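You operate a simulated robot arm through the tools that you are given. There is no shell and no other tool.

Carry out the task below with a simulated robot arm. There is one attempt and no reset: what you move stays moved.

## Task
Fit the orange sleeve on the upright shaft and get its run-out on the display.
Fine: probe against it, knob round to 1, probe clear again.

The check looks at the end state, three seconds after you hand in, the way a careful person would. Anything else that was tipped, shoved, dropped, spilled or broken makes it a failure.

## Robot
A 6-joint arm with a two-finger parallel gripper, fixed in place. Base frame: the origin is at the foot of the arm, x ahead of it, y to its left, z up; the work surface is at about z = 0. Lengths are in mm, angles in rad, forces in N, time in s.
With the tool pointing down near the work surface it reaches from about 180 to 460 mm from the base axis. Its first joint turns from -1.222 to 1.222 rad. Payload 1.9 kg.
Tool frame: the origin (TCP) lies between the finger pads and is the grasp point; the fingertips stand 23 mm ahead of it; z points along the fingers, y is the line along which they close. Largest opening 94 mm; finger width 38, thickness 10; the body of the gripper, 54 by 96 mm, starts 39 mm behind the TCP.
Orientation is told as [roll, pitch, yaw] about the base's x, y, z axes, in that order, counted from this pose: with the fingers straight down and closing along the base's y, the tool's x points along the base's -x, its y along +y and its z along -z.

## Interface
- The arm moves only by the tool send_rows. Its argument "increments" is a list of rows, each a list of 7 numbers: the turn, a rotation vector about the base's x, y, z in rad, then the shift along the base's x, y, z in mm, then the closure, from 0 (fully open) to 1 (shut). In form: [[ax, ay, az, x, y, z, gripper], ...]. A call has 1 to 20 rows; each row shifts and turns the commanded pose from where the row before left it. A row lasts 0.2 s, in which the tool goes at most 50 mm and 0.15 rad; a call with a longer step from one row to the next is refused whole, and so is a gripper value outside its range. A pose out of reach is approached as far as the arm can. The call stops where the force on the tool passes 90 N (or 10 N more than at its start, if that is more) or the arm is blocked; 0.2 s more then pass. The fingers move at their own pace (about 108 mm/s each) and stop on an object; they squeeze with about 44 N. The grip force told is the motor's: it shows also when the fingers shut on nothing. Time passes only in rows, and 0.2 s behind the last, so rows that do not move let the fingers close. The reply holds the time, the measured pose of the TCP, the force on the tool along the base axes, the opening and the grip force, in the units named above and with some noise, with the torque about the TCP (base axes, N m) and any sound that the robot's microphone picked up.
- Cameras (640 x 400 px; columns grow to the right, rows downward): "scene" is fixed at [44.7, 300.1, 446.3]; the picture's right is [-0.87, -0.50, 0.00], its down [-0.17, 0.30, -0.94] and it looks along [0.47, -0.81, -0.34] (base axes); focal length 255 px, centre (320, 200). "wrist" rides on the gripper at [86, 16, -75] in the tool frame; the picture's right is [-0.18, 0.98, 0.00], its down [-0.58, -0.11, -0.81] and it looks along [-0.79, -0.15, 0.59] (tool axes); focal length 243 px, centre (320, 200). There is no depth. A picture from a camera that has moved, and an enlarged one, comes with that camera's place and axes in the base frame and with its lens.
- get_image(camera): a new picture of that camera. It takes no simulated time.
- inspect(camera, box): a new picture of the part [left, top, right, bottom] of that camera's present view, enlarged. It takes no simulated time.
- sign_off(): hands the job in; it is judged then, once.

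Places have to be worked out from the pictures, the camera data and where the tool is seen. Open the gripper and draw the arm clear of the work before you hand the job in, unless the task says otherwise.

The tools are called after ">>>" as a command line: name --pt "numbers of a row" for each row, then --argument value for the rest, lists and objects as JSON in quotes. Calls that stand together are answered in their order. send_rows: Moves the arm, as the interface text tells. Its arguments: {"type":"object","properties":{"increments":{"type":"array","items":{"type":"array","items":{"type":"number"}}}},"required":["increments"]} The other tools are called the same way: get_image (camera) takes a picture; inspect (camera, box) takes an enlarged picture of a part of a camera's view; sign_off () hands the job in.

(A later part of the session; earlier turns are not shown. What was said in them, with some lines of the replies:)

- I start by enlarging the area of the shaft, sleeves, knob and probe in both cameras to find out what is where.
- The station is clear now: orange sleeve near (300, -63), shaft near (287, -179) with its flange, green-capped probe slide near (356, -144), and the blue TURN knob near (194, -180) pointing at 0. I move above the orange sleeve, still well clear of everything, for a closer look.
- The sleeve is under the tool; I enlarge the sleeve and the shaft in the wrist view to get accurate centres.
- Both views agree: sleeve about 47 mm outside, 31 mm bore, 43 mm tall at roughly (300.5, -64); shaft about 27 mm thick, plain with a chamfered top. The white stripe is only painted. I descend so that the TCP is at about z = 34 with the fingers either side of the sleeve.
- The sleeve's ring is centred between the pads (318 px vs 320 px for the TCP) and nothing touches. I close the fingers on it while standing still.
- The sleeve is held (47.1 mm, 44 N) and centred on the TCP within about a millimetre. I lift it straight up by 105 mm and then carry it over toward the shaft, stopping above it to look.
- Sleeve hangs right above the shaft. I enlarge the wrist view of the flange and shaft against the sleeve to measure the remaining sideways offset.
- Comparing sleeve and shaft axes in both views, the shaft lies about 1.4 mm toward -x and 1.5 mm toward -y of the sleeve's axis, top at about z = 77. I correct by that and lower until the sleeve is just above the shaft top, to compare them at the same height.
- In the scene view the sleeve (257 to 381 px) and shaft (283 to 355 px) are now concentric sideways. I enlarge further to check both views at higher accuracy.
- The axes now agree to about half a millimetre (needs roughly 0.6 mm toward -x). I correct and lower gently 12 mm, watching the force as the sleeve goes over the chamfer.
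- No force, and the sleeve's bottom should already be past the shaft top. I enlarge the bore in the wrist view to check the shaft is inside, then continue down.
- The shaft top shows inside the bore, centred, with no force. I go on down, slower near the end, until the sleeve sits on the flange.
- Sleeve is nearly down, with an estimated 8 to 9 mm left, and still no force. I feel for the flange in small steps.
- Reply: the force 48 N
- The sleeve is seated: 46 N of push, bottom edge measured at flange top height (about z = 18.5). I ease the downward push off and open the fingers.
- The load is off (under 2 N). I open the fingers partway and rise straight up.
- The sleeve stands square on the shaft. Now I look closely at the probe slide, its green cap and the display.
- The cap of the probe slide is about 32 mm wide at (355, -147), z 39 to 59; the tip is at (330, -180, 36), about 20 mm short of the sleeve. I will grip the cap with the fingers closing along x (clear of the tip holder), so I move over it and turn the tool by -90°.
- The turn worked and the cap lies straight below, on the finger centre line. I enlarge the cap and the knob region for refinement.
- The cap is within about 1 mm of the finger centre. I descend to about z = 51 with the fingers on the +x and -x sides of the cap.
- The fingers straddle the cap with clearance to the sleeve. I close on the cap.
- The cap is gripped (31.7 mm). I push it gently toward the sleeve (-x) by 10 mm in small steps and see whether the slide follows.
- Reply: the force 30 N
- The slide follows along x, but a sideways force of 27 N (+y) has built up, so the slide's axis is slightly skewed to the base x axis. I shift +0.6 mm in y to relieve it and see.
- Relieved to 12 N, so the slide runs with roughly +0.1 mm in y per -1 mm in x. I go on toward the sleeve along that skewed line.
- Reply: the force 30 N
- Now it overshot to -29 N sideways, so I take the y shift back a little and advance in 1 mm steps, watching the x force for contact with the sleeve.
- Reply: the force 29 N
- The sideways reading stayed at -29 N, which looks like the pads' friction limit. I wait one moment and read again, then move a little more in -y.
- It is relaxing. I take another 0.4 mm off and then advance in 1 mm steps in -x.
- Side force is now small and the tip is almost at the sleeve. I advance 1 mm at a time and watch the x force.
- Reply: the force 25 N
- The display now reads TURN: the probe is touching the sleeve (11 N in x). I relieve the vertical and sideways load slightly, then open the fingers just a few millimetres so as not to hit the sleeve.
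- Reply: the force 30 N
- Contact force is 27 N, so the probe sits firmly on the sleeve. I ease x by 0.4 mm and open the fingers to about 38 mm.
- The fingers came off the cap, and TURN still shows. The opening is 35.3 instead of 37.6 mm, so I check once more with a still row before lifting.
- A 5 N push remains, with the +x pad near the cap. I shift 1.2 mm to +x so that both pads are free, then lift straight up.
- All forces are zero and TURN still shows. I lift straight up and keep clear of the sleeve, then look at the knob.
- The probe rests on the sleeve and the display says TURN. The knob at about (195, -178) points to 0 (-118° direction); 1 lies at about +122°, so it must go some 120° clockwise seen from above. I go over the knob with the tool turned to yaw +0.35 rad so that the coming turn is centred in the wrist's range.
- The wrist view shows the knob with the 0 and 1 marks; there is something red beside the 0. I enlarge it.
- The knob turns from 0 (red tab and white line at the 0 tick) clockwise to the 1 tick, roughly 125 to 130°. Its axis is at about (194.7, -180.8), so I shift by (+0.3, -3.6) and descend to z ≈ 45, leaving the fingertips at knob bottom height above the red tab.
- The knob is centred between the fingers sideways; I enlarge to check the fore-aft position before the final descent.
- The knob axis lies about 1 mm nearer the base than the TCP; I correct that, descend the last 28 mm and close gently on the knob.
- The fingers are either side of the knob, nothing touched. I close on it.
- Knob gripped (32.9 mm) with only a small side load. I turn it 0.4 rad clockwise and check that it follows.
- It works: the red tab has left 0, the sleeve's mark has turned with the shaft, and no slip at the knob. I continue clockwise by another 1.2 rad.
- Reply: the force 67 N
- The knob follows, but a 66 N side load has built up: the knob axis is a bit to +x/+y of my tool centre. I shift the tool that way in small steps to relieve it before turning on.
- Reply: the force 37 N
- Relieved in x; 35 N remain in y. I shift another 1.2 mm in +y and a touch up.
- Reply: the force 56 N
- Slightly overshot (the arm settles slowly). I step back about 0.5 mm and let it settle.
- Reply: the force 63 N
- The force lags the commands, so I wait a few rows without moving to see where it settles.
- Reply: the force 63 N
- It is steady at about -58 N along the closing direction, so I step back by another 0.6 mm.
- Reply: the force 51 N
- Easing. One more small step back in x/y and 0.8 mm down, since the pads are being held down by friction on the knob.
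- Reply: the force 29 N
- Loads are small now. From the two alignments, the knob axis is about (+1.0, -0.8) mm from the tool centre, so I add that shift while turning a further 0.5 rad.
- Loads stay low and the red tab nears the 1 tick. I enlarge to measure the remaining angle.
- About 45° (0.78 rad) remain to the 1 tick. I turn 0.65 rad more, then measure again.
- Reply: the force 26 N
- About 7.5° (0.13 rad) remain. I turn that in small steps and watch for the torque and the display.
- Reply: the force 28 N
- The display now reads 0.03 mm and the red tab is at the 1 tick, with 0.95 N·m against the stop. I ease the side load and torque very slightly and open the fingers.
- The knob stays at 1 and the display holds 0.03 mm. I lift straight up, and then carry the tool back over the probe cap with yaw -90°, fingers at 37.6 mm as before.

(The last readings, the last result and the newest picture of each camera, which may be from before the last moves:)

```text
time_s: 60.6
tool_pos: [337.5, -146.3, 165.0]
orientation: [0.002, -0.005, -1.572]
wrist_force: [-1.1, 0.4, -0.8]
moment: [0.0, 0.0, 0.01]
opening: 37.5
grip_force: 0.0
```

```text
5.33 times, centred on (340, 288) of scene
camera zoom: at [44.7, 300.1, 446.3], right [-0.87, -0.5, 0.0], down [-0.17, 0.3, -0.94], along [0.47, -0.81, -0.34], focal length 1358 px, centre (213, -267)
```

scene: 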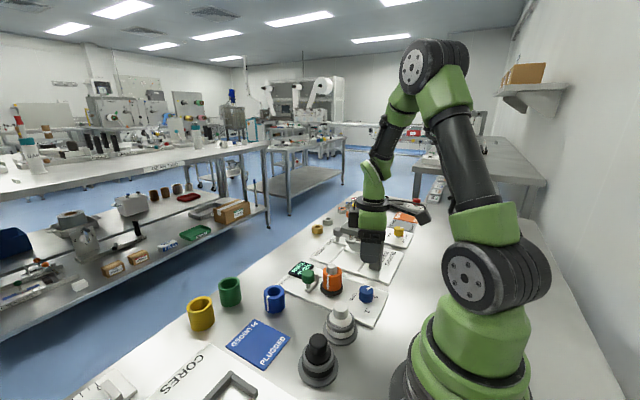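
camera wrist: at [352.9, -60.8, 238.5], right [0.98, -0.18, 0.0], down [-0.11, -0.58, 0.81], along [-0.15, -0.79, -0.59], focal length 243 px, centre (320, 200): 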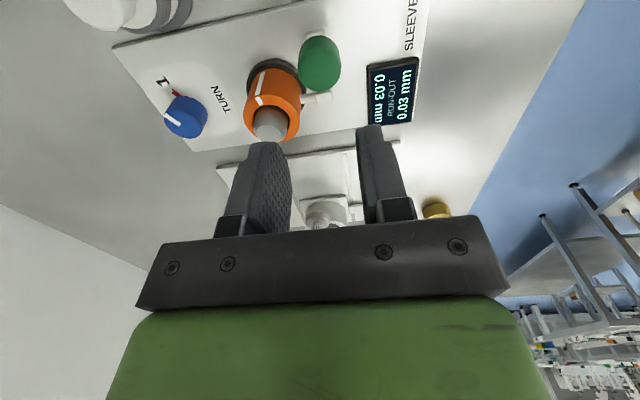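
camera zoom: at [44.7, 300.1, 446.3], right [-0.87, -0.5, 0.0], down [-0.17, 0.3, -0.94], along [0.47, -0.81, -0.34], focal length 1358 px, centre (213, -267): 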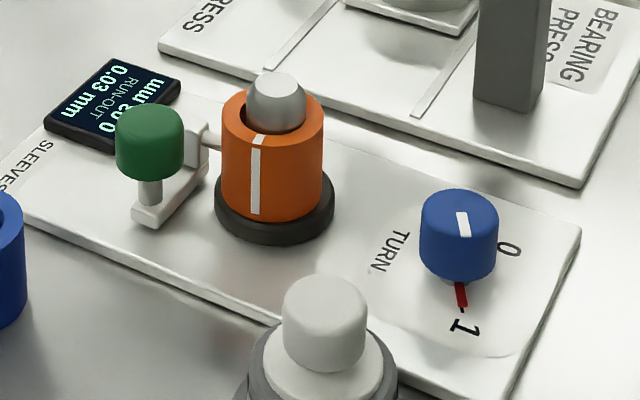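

Everything holds: display 0.03 mm, knob at 1. The sleeve has settled a little nearer the -x finger's path, so I will grip the cap 7 mm further out in +y for clearance; first an enlarged look at the cap.

>>> inspect --camera "wrist" --box '[240, 20, 350, 150]'

>>> inspect --camera "scene" --box '[284, 258, 344, 298]'

```text
3.08 times, centred on (295, 85) of wrist
camera zoom: at [352.9, -60.8, 238.5], right [0.98, -0.18, 0.0], down [-0.11, -0.58, 0.81], along [-0.15, -0.79, -0.59], focal length 746 px, centre (397, 554)
```

zoom: 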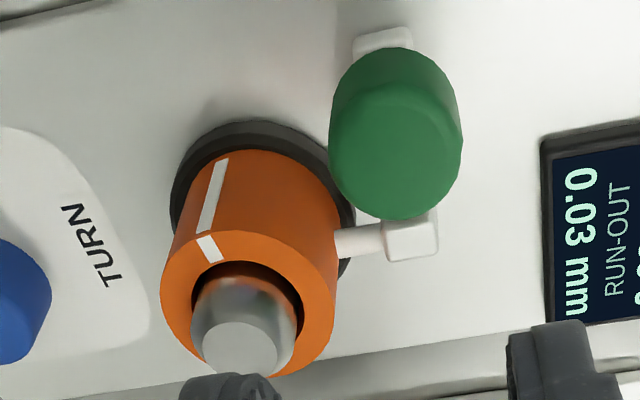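

```text
10.00 times, centred on (314, 278) of scene
camera zoom: at [44.7, 300.1, 446.3], right [-0.87, -0.5, 0.0], down [-0.17, 0.3, -0.94], along [0.47, -0.81, -0.34], focal length 2547 px, centre (380, -580)
```

zoom: 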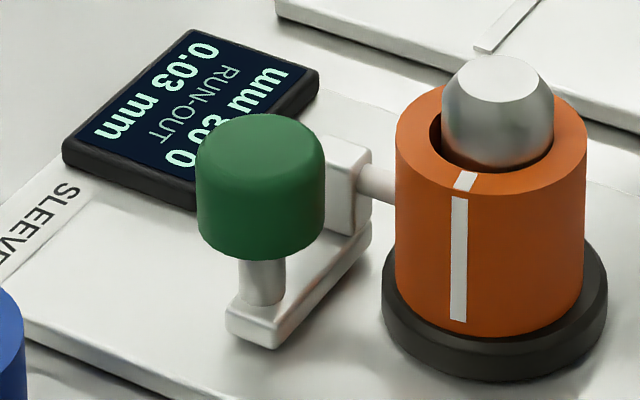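

The cap is in line in x (336.7). I shift +7.5 mm in y and descend to z ≈ 52 around the cap.

>>> send_rows --pt "0 0 0 0 7.5 0 0.6" --pt "0 0 0 0 0 -25 0.6" --pt "0 0 0 0 0 -25 0.6" --pt "0 0 0 0 0 -25 0.6" --pt "0 0 0 0 0 -15 0.6" --pt "0 0 0 0 0 0 0.6" --pt "0 0 0 0 0 0 0.6"

>>> inspect --camera "wrist" --box '[200, 80, 440, 240]'

>>> inspect --camera "scene" --box '[270, 240, 366, 300]'

```text
time_s: 62.2
tool_pos: [337.6, -138.9, 73.2]
orientation: [-0.002, -0.004, -1.572]
wrist_force: [-0.4, 0.0, 0.1]
moment: [0.02, 0.01, 0.02]
opening: 37.7
grip_force: 0.1
```

```text
2.50 times, centred on (320, 160) of wrist
camera zoom: at [353.6, -52.5, 146.6], right [0.98, -0.19, 0.0], down [-0.11, -0.58, 0.81], along [-0.15, -0.79, -0.59], focal length 606 px, centre (320, 300)
```

zoom: 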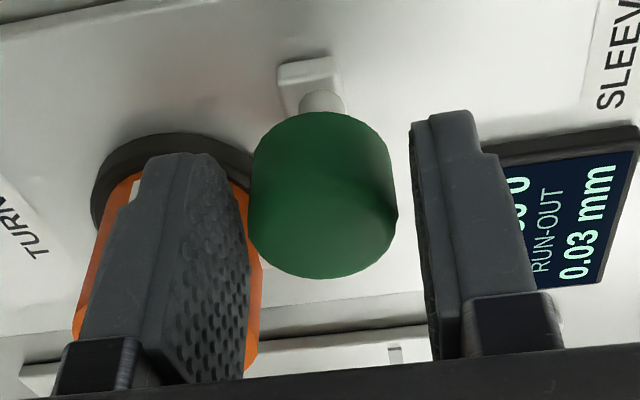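

```text
6.67 times, centred on (318, 270) of scene
camera zoom: at [44.7, 300.1, 446.3], right [-0.87, -0.5, 0.0], down [-0.17, 0.3, -0.94], along [0.47, -0.81, -0.34], focal length 1698 px, centre (333, -267)
```

zoom: 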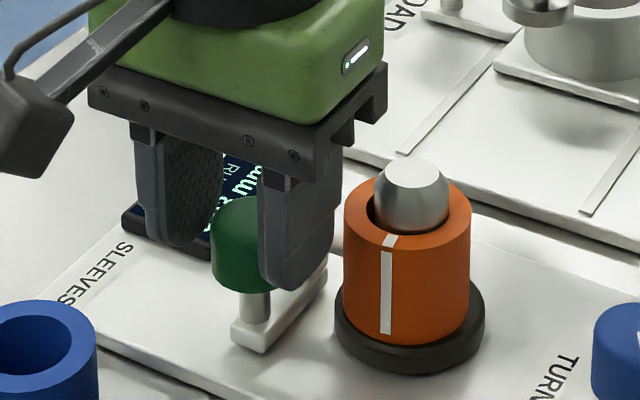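

Fingertips straddle the cap evenly. I descend the last 21 mm in small steps.

>>> send_rows --pt "0 0 0 0 0 -5 0.6" --pt "0 0 0 0 0 -6 0.6" --pt "0 0 0 0 0 -6 0.6" --pt "0 0 0 0 0 -4 0.6" --pt "0 0 0 0 0 0 0.6"

>>> inspect --camera "wrist" --box '[200, 80, 440, 240]'

>>> inspect --camera "scene" --box '[280, 240, 360, 300]'

```text
time_s: 63.4
tool_pos: [337.9, -139.0, 52.1]
orientation: [-0.001, -0.003, -1.573]
wrist_force: [-0.4, 0.0, 0.2]
moment: [0.01, 0.0, 0.0]
opening: 37.5
grip_force: 0.1
```

```text
2.50 times, centred on (320, 160) of wrist
camera zoom: at [353.2, -52.3, 126.6], right [0.98, -0.18, 0.0], down [-0.11, -0.58, 0.81], along [-0.15, -0.79, -0.59], focal length 606 px, centre (320, 300)
```

zoom: 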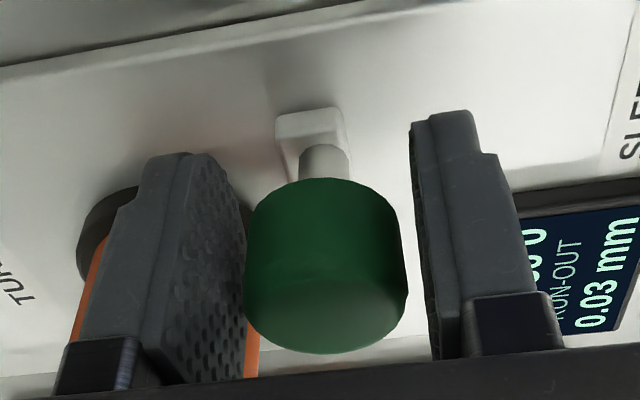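

```text
6.67 times, centred on (320, 270) of scene
camera zoom: at [44.7, 300.1, 446.3], right [-0.87, -0.5, 0.0], down [-0.17, 0.3, -0.94], along [0.47, -0.81, -0.34], focal length 1698 px, centre (320, -267)
```

zoom: 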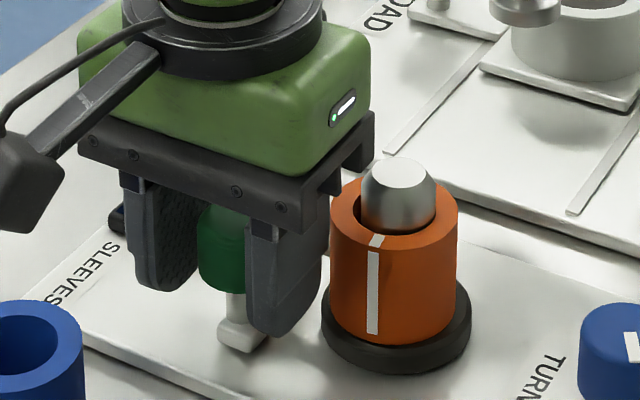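

The display is still 0.03 mm. With the fingers still open around it, I draw the probe back by letting the -x finger push the cap toward +x, about 20 mm in small steps.

>>> send_rows --pt "0 0 0 1 0 0 0.6" --pt "0 0 0 1.5 0 0 0.6" --pt "0 0 0 2 0 0 0.6" --pt "0 0 0 2 0 0 0.6" --pt "0 0 0 2 0 0 0.6" --pt "0 0 0 2 0 0 0.6" --pt "0 0 0 0 0 0 0.6"

>>> inspect --camera "wrist" --box '[200, 80, 440, 240]'

>>> inspect --camera "scene" --box '[280, 240, 360, 300]'

```text
time_s: 65.0
tool_pos: [348.5, -138.5, 54.7]
orientation: [0.0, -0.003, -1.57]
wrist_force: [0.1, 0.5, 0.6]
moment: [-0.02, 0.04, -0.01]
opening: 38.5
grip_force: 0.4
```

```text
2.50 times, centred on (320, 160) of wrist
camera zoom: at [364.2, -52.4, 127.5], right [0.98, -0.18, 0.0], down [-0.11, -0.58, 0.81], along [-0.15, -0.79, -0.59], focal length 606 px, centre (320, 300)
```

zoom: 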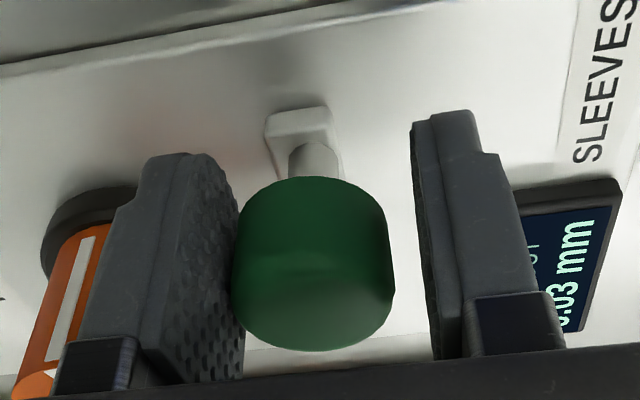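

```text
6.67 times, centred on (320, 270) of scene
camera zoom: at [44.7, 300.1, 446.3], right [-0.87, -0.5, 0.0], down [-0.17, 0.3, -0.94], along [0.47, -0.81, -0.34], focal length 1698 px, centre (320, -267)
```

zoom: 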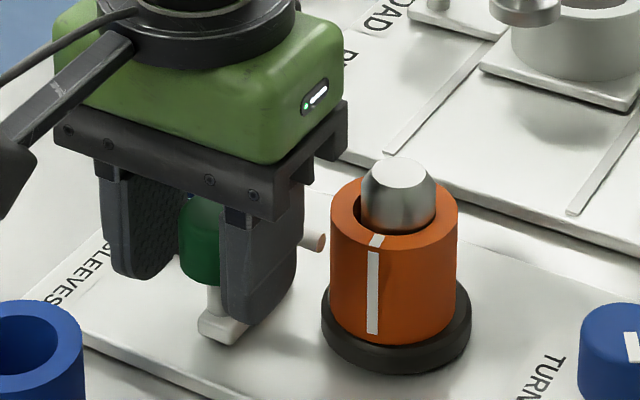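

The probe is sliding back freely and the reading stays. I continue another 9.5 mm toward its original clear position.

>>> send_rows --pt "0 0 0 2 0 0 0.6" --pt "0 0 0 2 0 0 0.6" --pt "0 0 0 2 0 0 0.6" --pt "0 0 0 1.5 0 0 0.6" --pt "0 0 0 1 0 0 0.6" --pt "0 0 0 1 0 0 0.6" --pt "0 0 0 0 0 0 0.6"

>>> inspect --camera "wrist" --box '[200, 80, 440, 240]'

>>> inspect --camera "scene" --box '[280, 240, 360, 300]'

```text
time_s: 66.6
tool_pos: [357.1, -139.4, 53.4]
orientation: [-0.002, -0.004, -1.571]
wrist_force: [-1.5, -0.7, 1.0]
moment: [-0.01, 0.01, -0.01]
opening: 37.9
grip_force: 0.5
```

```text
2.50 times, centred on (320, 160) of wrist
camera zoom: at [373.8, -52.2, 127.4], right [0.98, -0.18, 0.0], down [-0.11, -0.58, 0.81], along [-0.15, -0.79, -0.59], focal length 606 px, centre (320, 300)
```

zoom: 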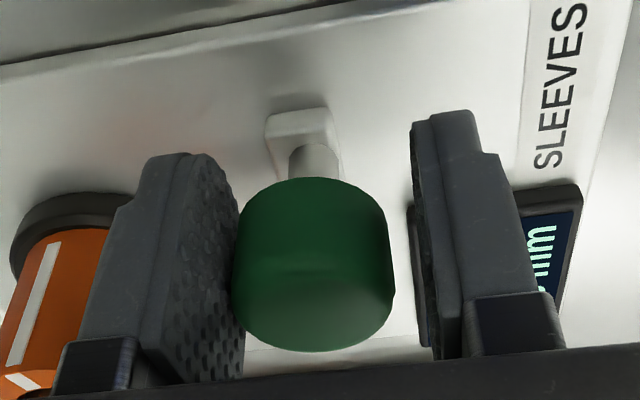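

```text
6.67 times, centred on (320, 270) of scene
camera zoom: at [44.7, 300.1, 446.3], right [-0.87, -0.5, 0.0], down [-0.17, 0.3, -0.94], along [0.47, -0.81, -0.34], focal length 1698 px, centre (320, -267)
```

zoom: 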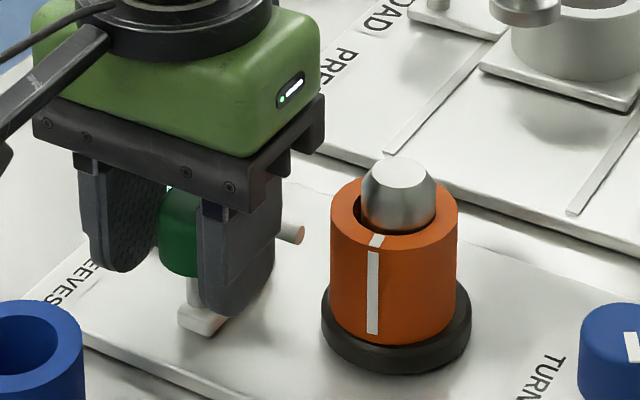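

The tip is back within about 1 mm of its starting place. I push 1 mm more, come off the cap by 2 mm, lift straight up and open the fingers.

>>> send_rows --pt "0 0 0 0.6 0 0 0.6" --pt "0 0 0 0.4 0 0 0.6" --pt "0 0 0 0 0 0 0.6" --pt "0 0 0 -1 0 0 0.6" --pt "0 0 0 -1.5 0 0 0.6" --pt "0 0 0 0 0 0 0.6"

>>> inspect --camera "wrist" --box '[200, 80, 440, 240]'

```text
time_s: 68.0
tool_pos: [355.1, -139.0, 54.0]
orientation: [0.0, -0.003, -1.572]
wrist_force: [-0.6, 0.8, -0.4]
moment: [0.01, -0.03, -0.01]
opening: 37.4
grip_force: 0.0
```

```text
2.50 times, centred on (320, 160) of wrist
camera zoom: at [371.9, -52.2, 127.1], right [0.98, -0.19, 0.0], down [-0.11, -0.58, 0.81], along [-0.15, -0.79, -0.59], focal length 606 px, centre (320, 300)
```

zoom: 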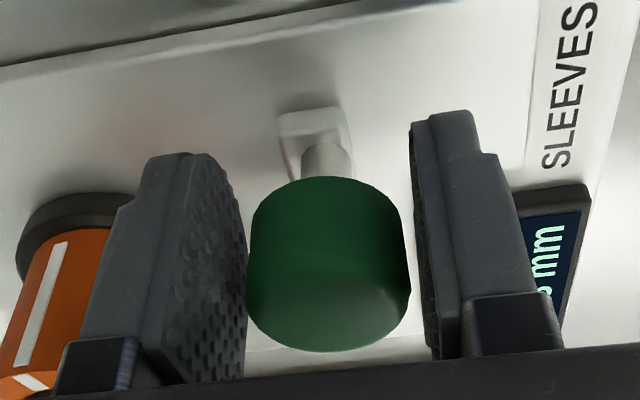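

Both pads are free of the cap and forces are zero. I lift straight up well clear and open the gripper at height.

>>> send_rows --pt "0 0 0 0 0 5 0.6" --pt "0 0 0 0 0 15 0.6" --pt "0 0 0 0 0 25 0.6" --pt "0 0 0 0 0 30 0.6" --pt "0 0 0 0 0 35 0.6" --pt "0 0 0 0 0 35 0.5" --pt "0 0 0 0 0 35 0.3" --pt "0 0 0 0 0 35 0.1" --pt "0 0 0 0 0 20 0.0" --pt "0 0 0 0 0 0 0.0"

>>> get_image --camera "scene"

>>> inspect --camera "scene" --box '[270, 250, 400, 330]'

>>> get_image --camera "wrist"

```text
time_s: 70.2
tool_pos: [356.0, -137.7, 288.9]
orientation: [0.0, -0.002, -1.57]
wrist_force: [-0.4, 0.2, 0.3]
moment: [-0.01, 0.01, 0.06]
opening: 94.0
grip_force: 0.0
```

```text
taken
```

scene: 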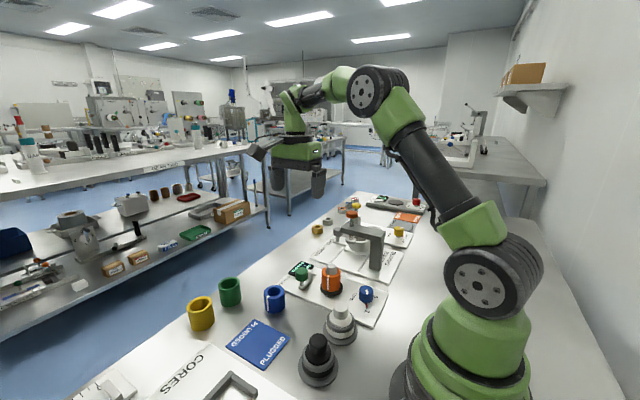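

```text
4.92 times, centred on (335, 290) of scene
camera zoom: at [44.7, 300.1, 446.3], right [-0.87, -0.5, 0.0], down [-0.17, 0.3, -0.94], along [0.47, -0.81, -0.34], focal length 1254 px, centre (246, -243)
```

zoom: 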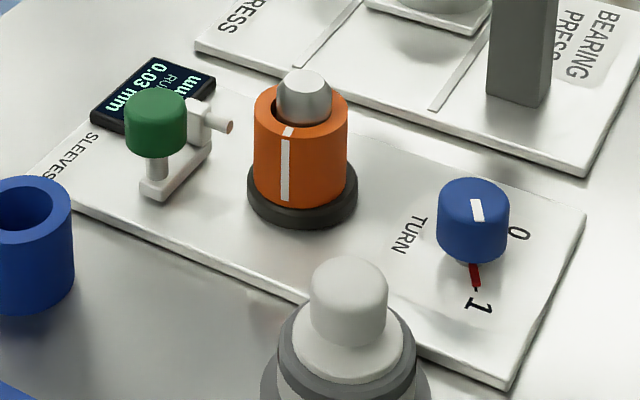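

```text
taken
camera wrist: at [371.5, -52.3, 362.4], right [0.98, -0.18, 0.0], down [-0.11, -0.58, 0.81], along [-0.15, -0.79, -0.59], focal length 243 px, centre (320, 200)
```

wrist: 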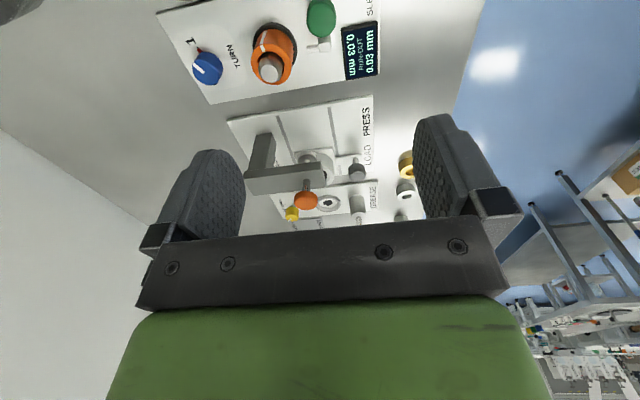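

Sleeve on the shaft, display shows 0.03 mm, knob at 1, and the probe is back clear. I take one last close look at the display before handing in.

>>> inspect --camera "wrist" --box '[180, 0, 390, 110]'

```text
3.05 times, centred on (285, 55) of wrist
camera zoom: at [371.5, -52.3, 362.4], right [0.98, -0.18, 0.0], down [-0.11, -0.58, 0.81], along [-0.15, -0.79, -0.59], focal length 739 px, centre (427, 642)
```

zoom: 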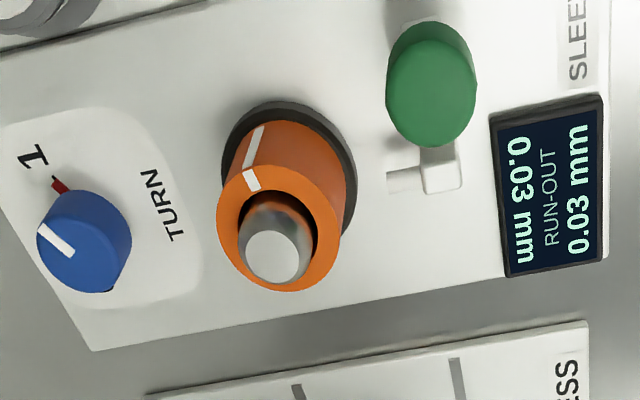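

The run-out of 0.03 mm is on the display, the knob is at 1, the probe is clear, the gripper is open and the arm is up out of the way. I hand the job in.

>>> sign_off

```text
The job is handed in.
```

The orange sleeve is seated on the shaft and its run-out is on the display: **0.03 mm**.

- **Probe:** I slid it in until the display read TURN, and after the turn I drew it back to about where it started. The reading stayed on the display after that.
- **Knob:** It is at 1, turned clockwise from 0 up to its stop.
- **Arm:** The gripper is open and the arm is raised well clear. In the last pictures nothing else on the bench looked moved or tipped.

The sleeve sits slightly off-centre on the shaft because its bore is a few millimetres wider than the shaft.
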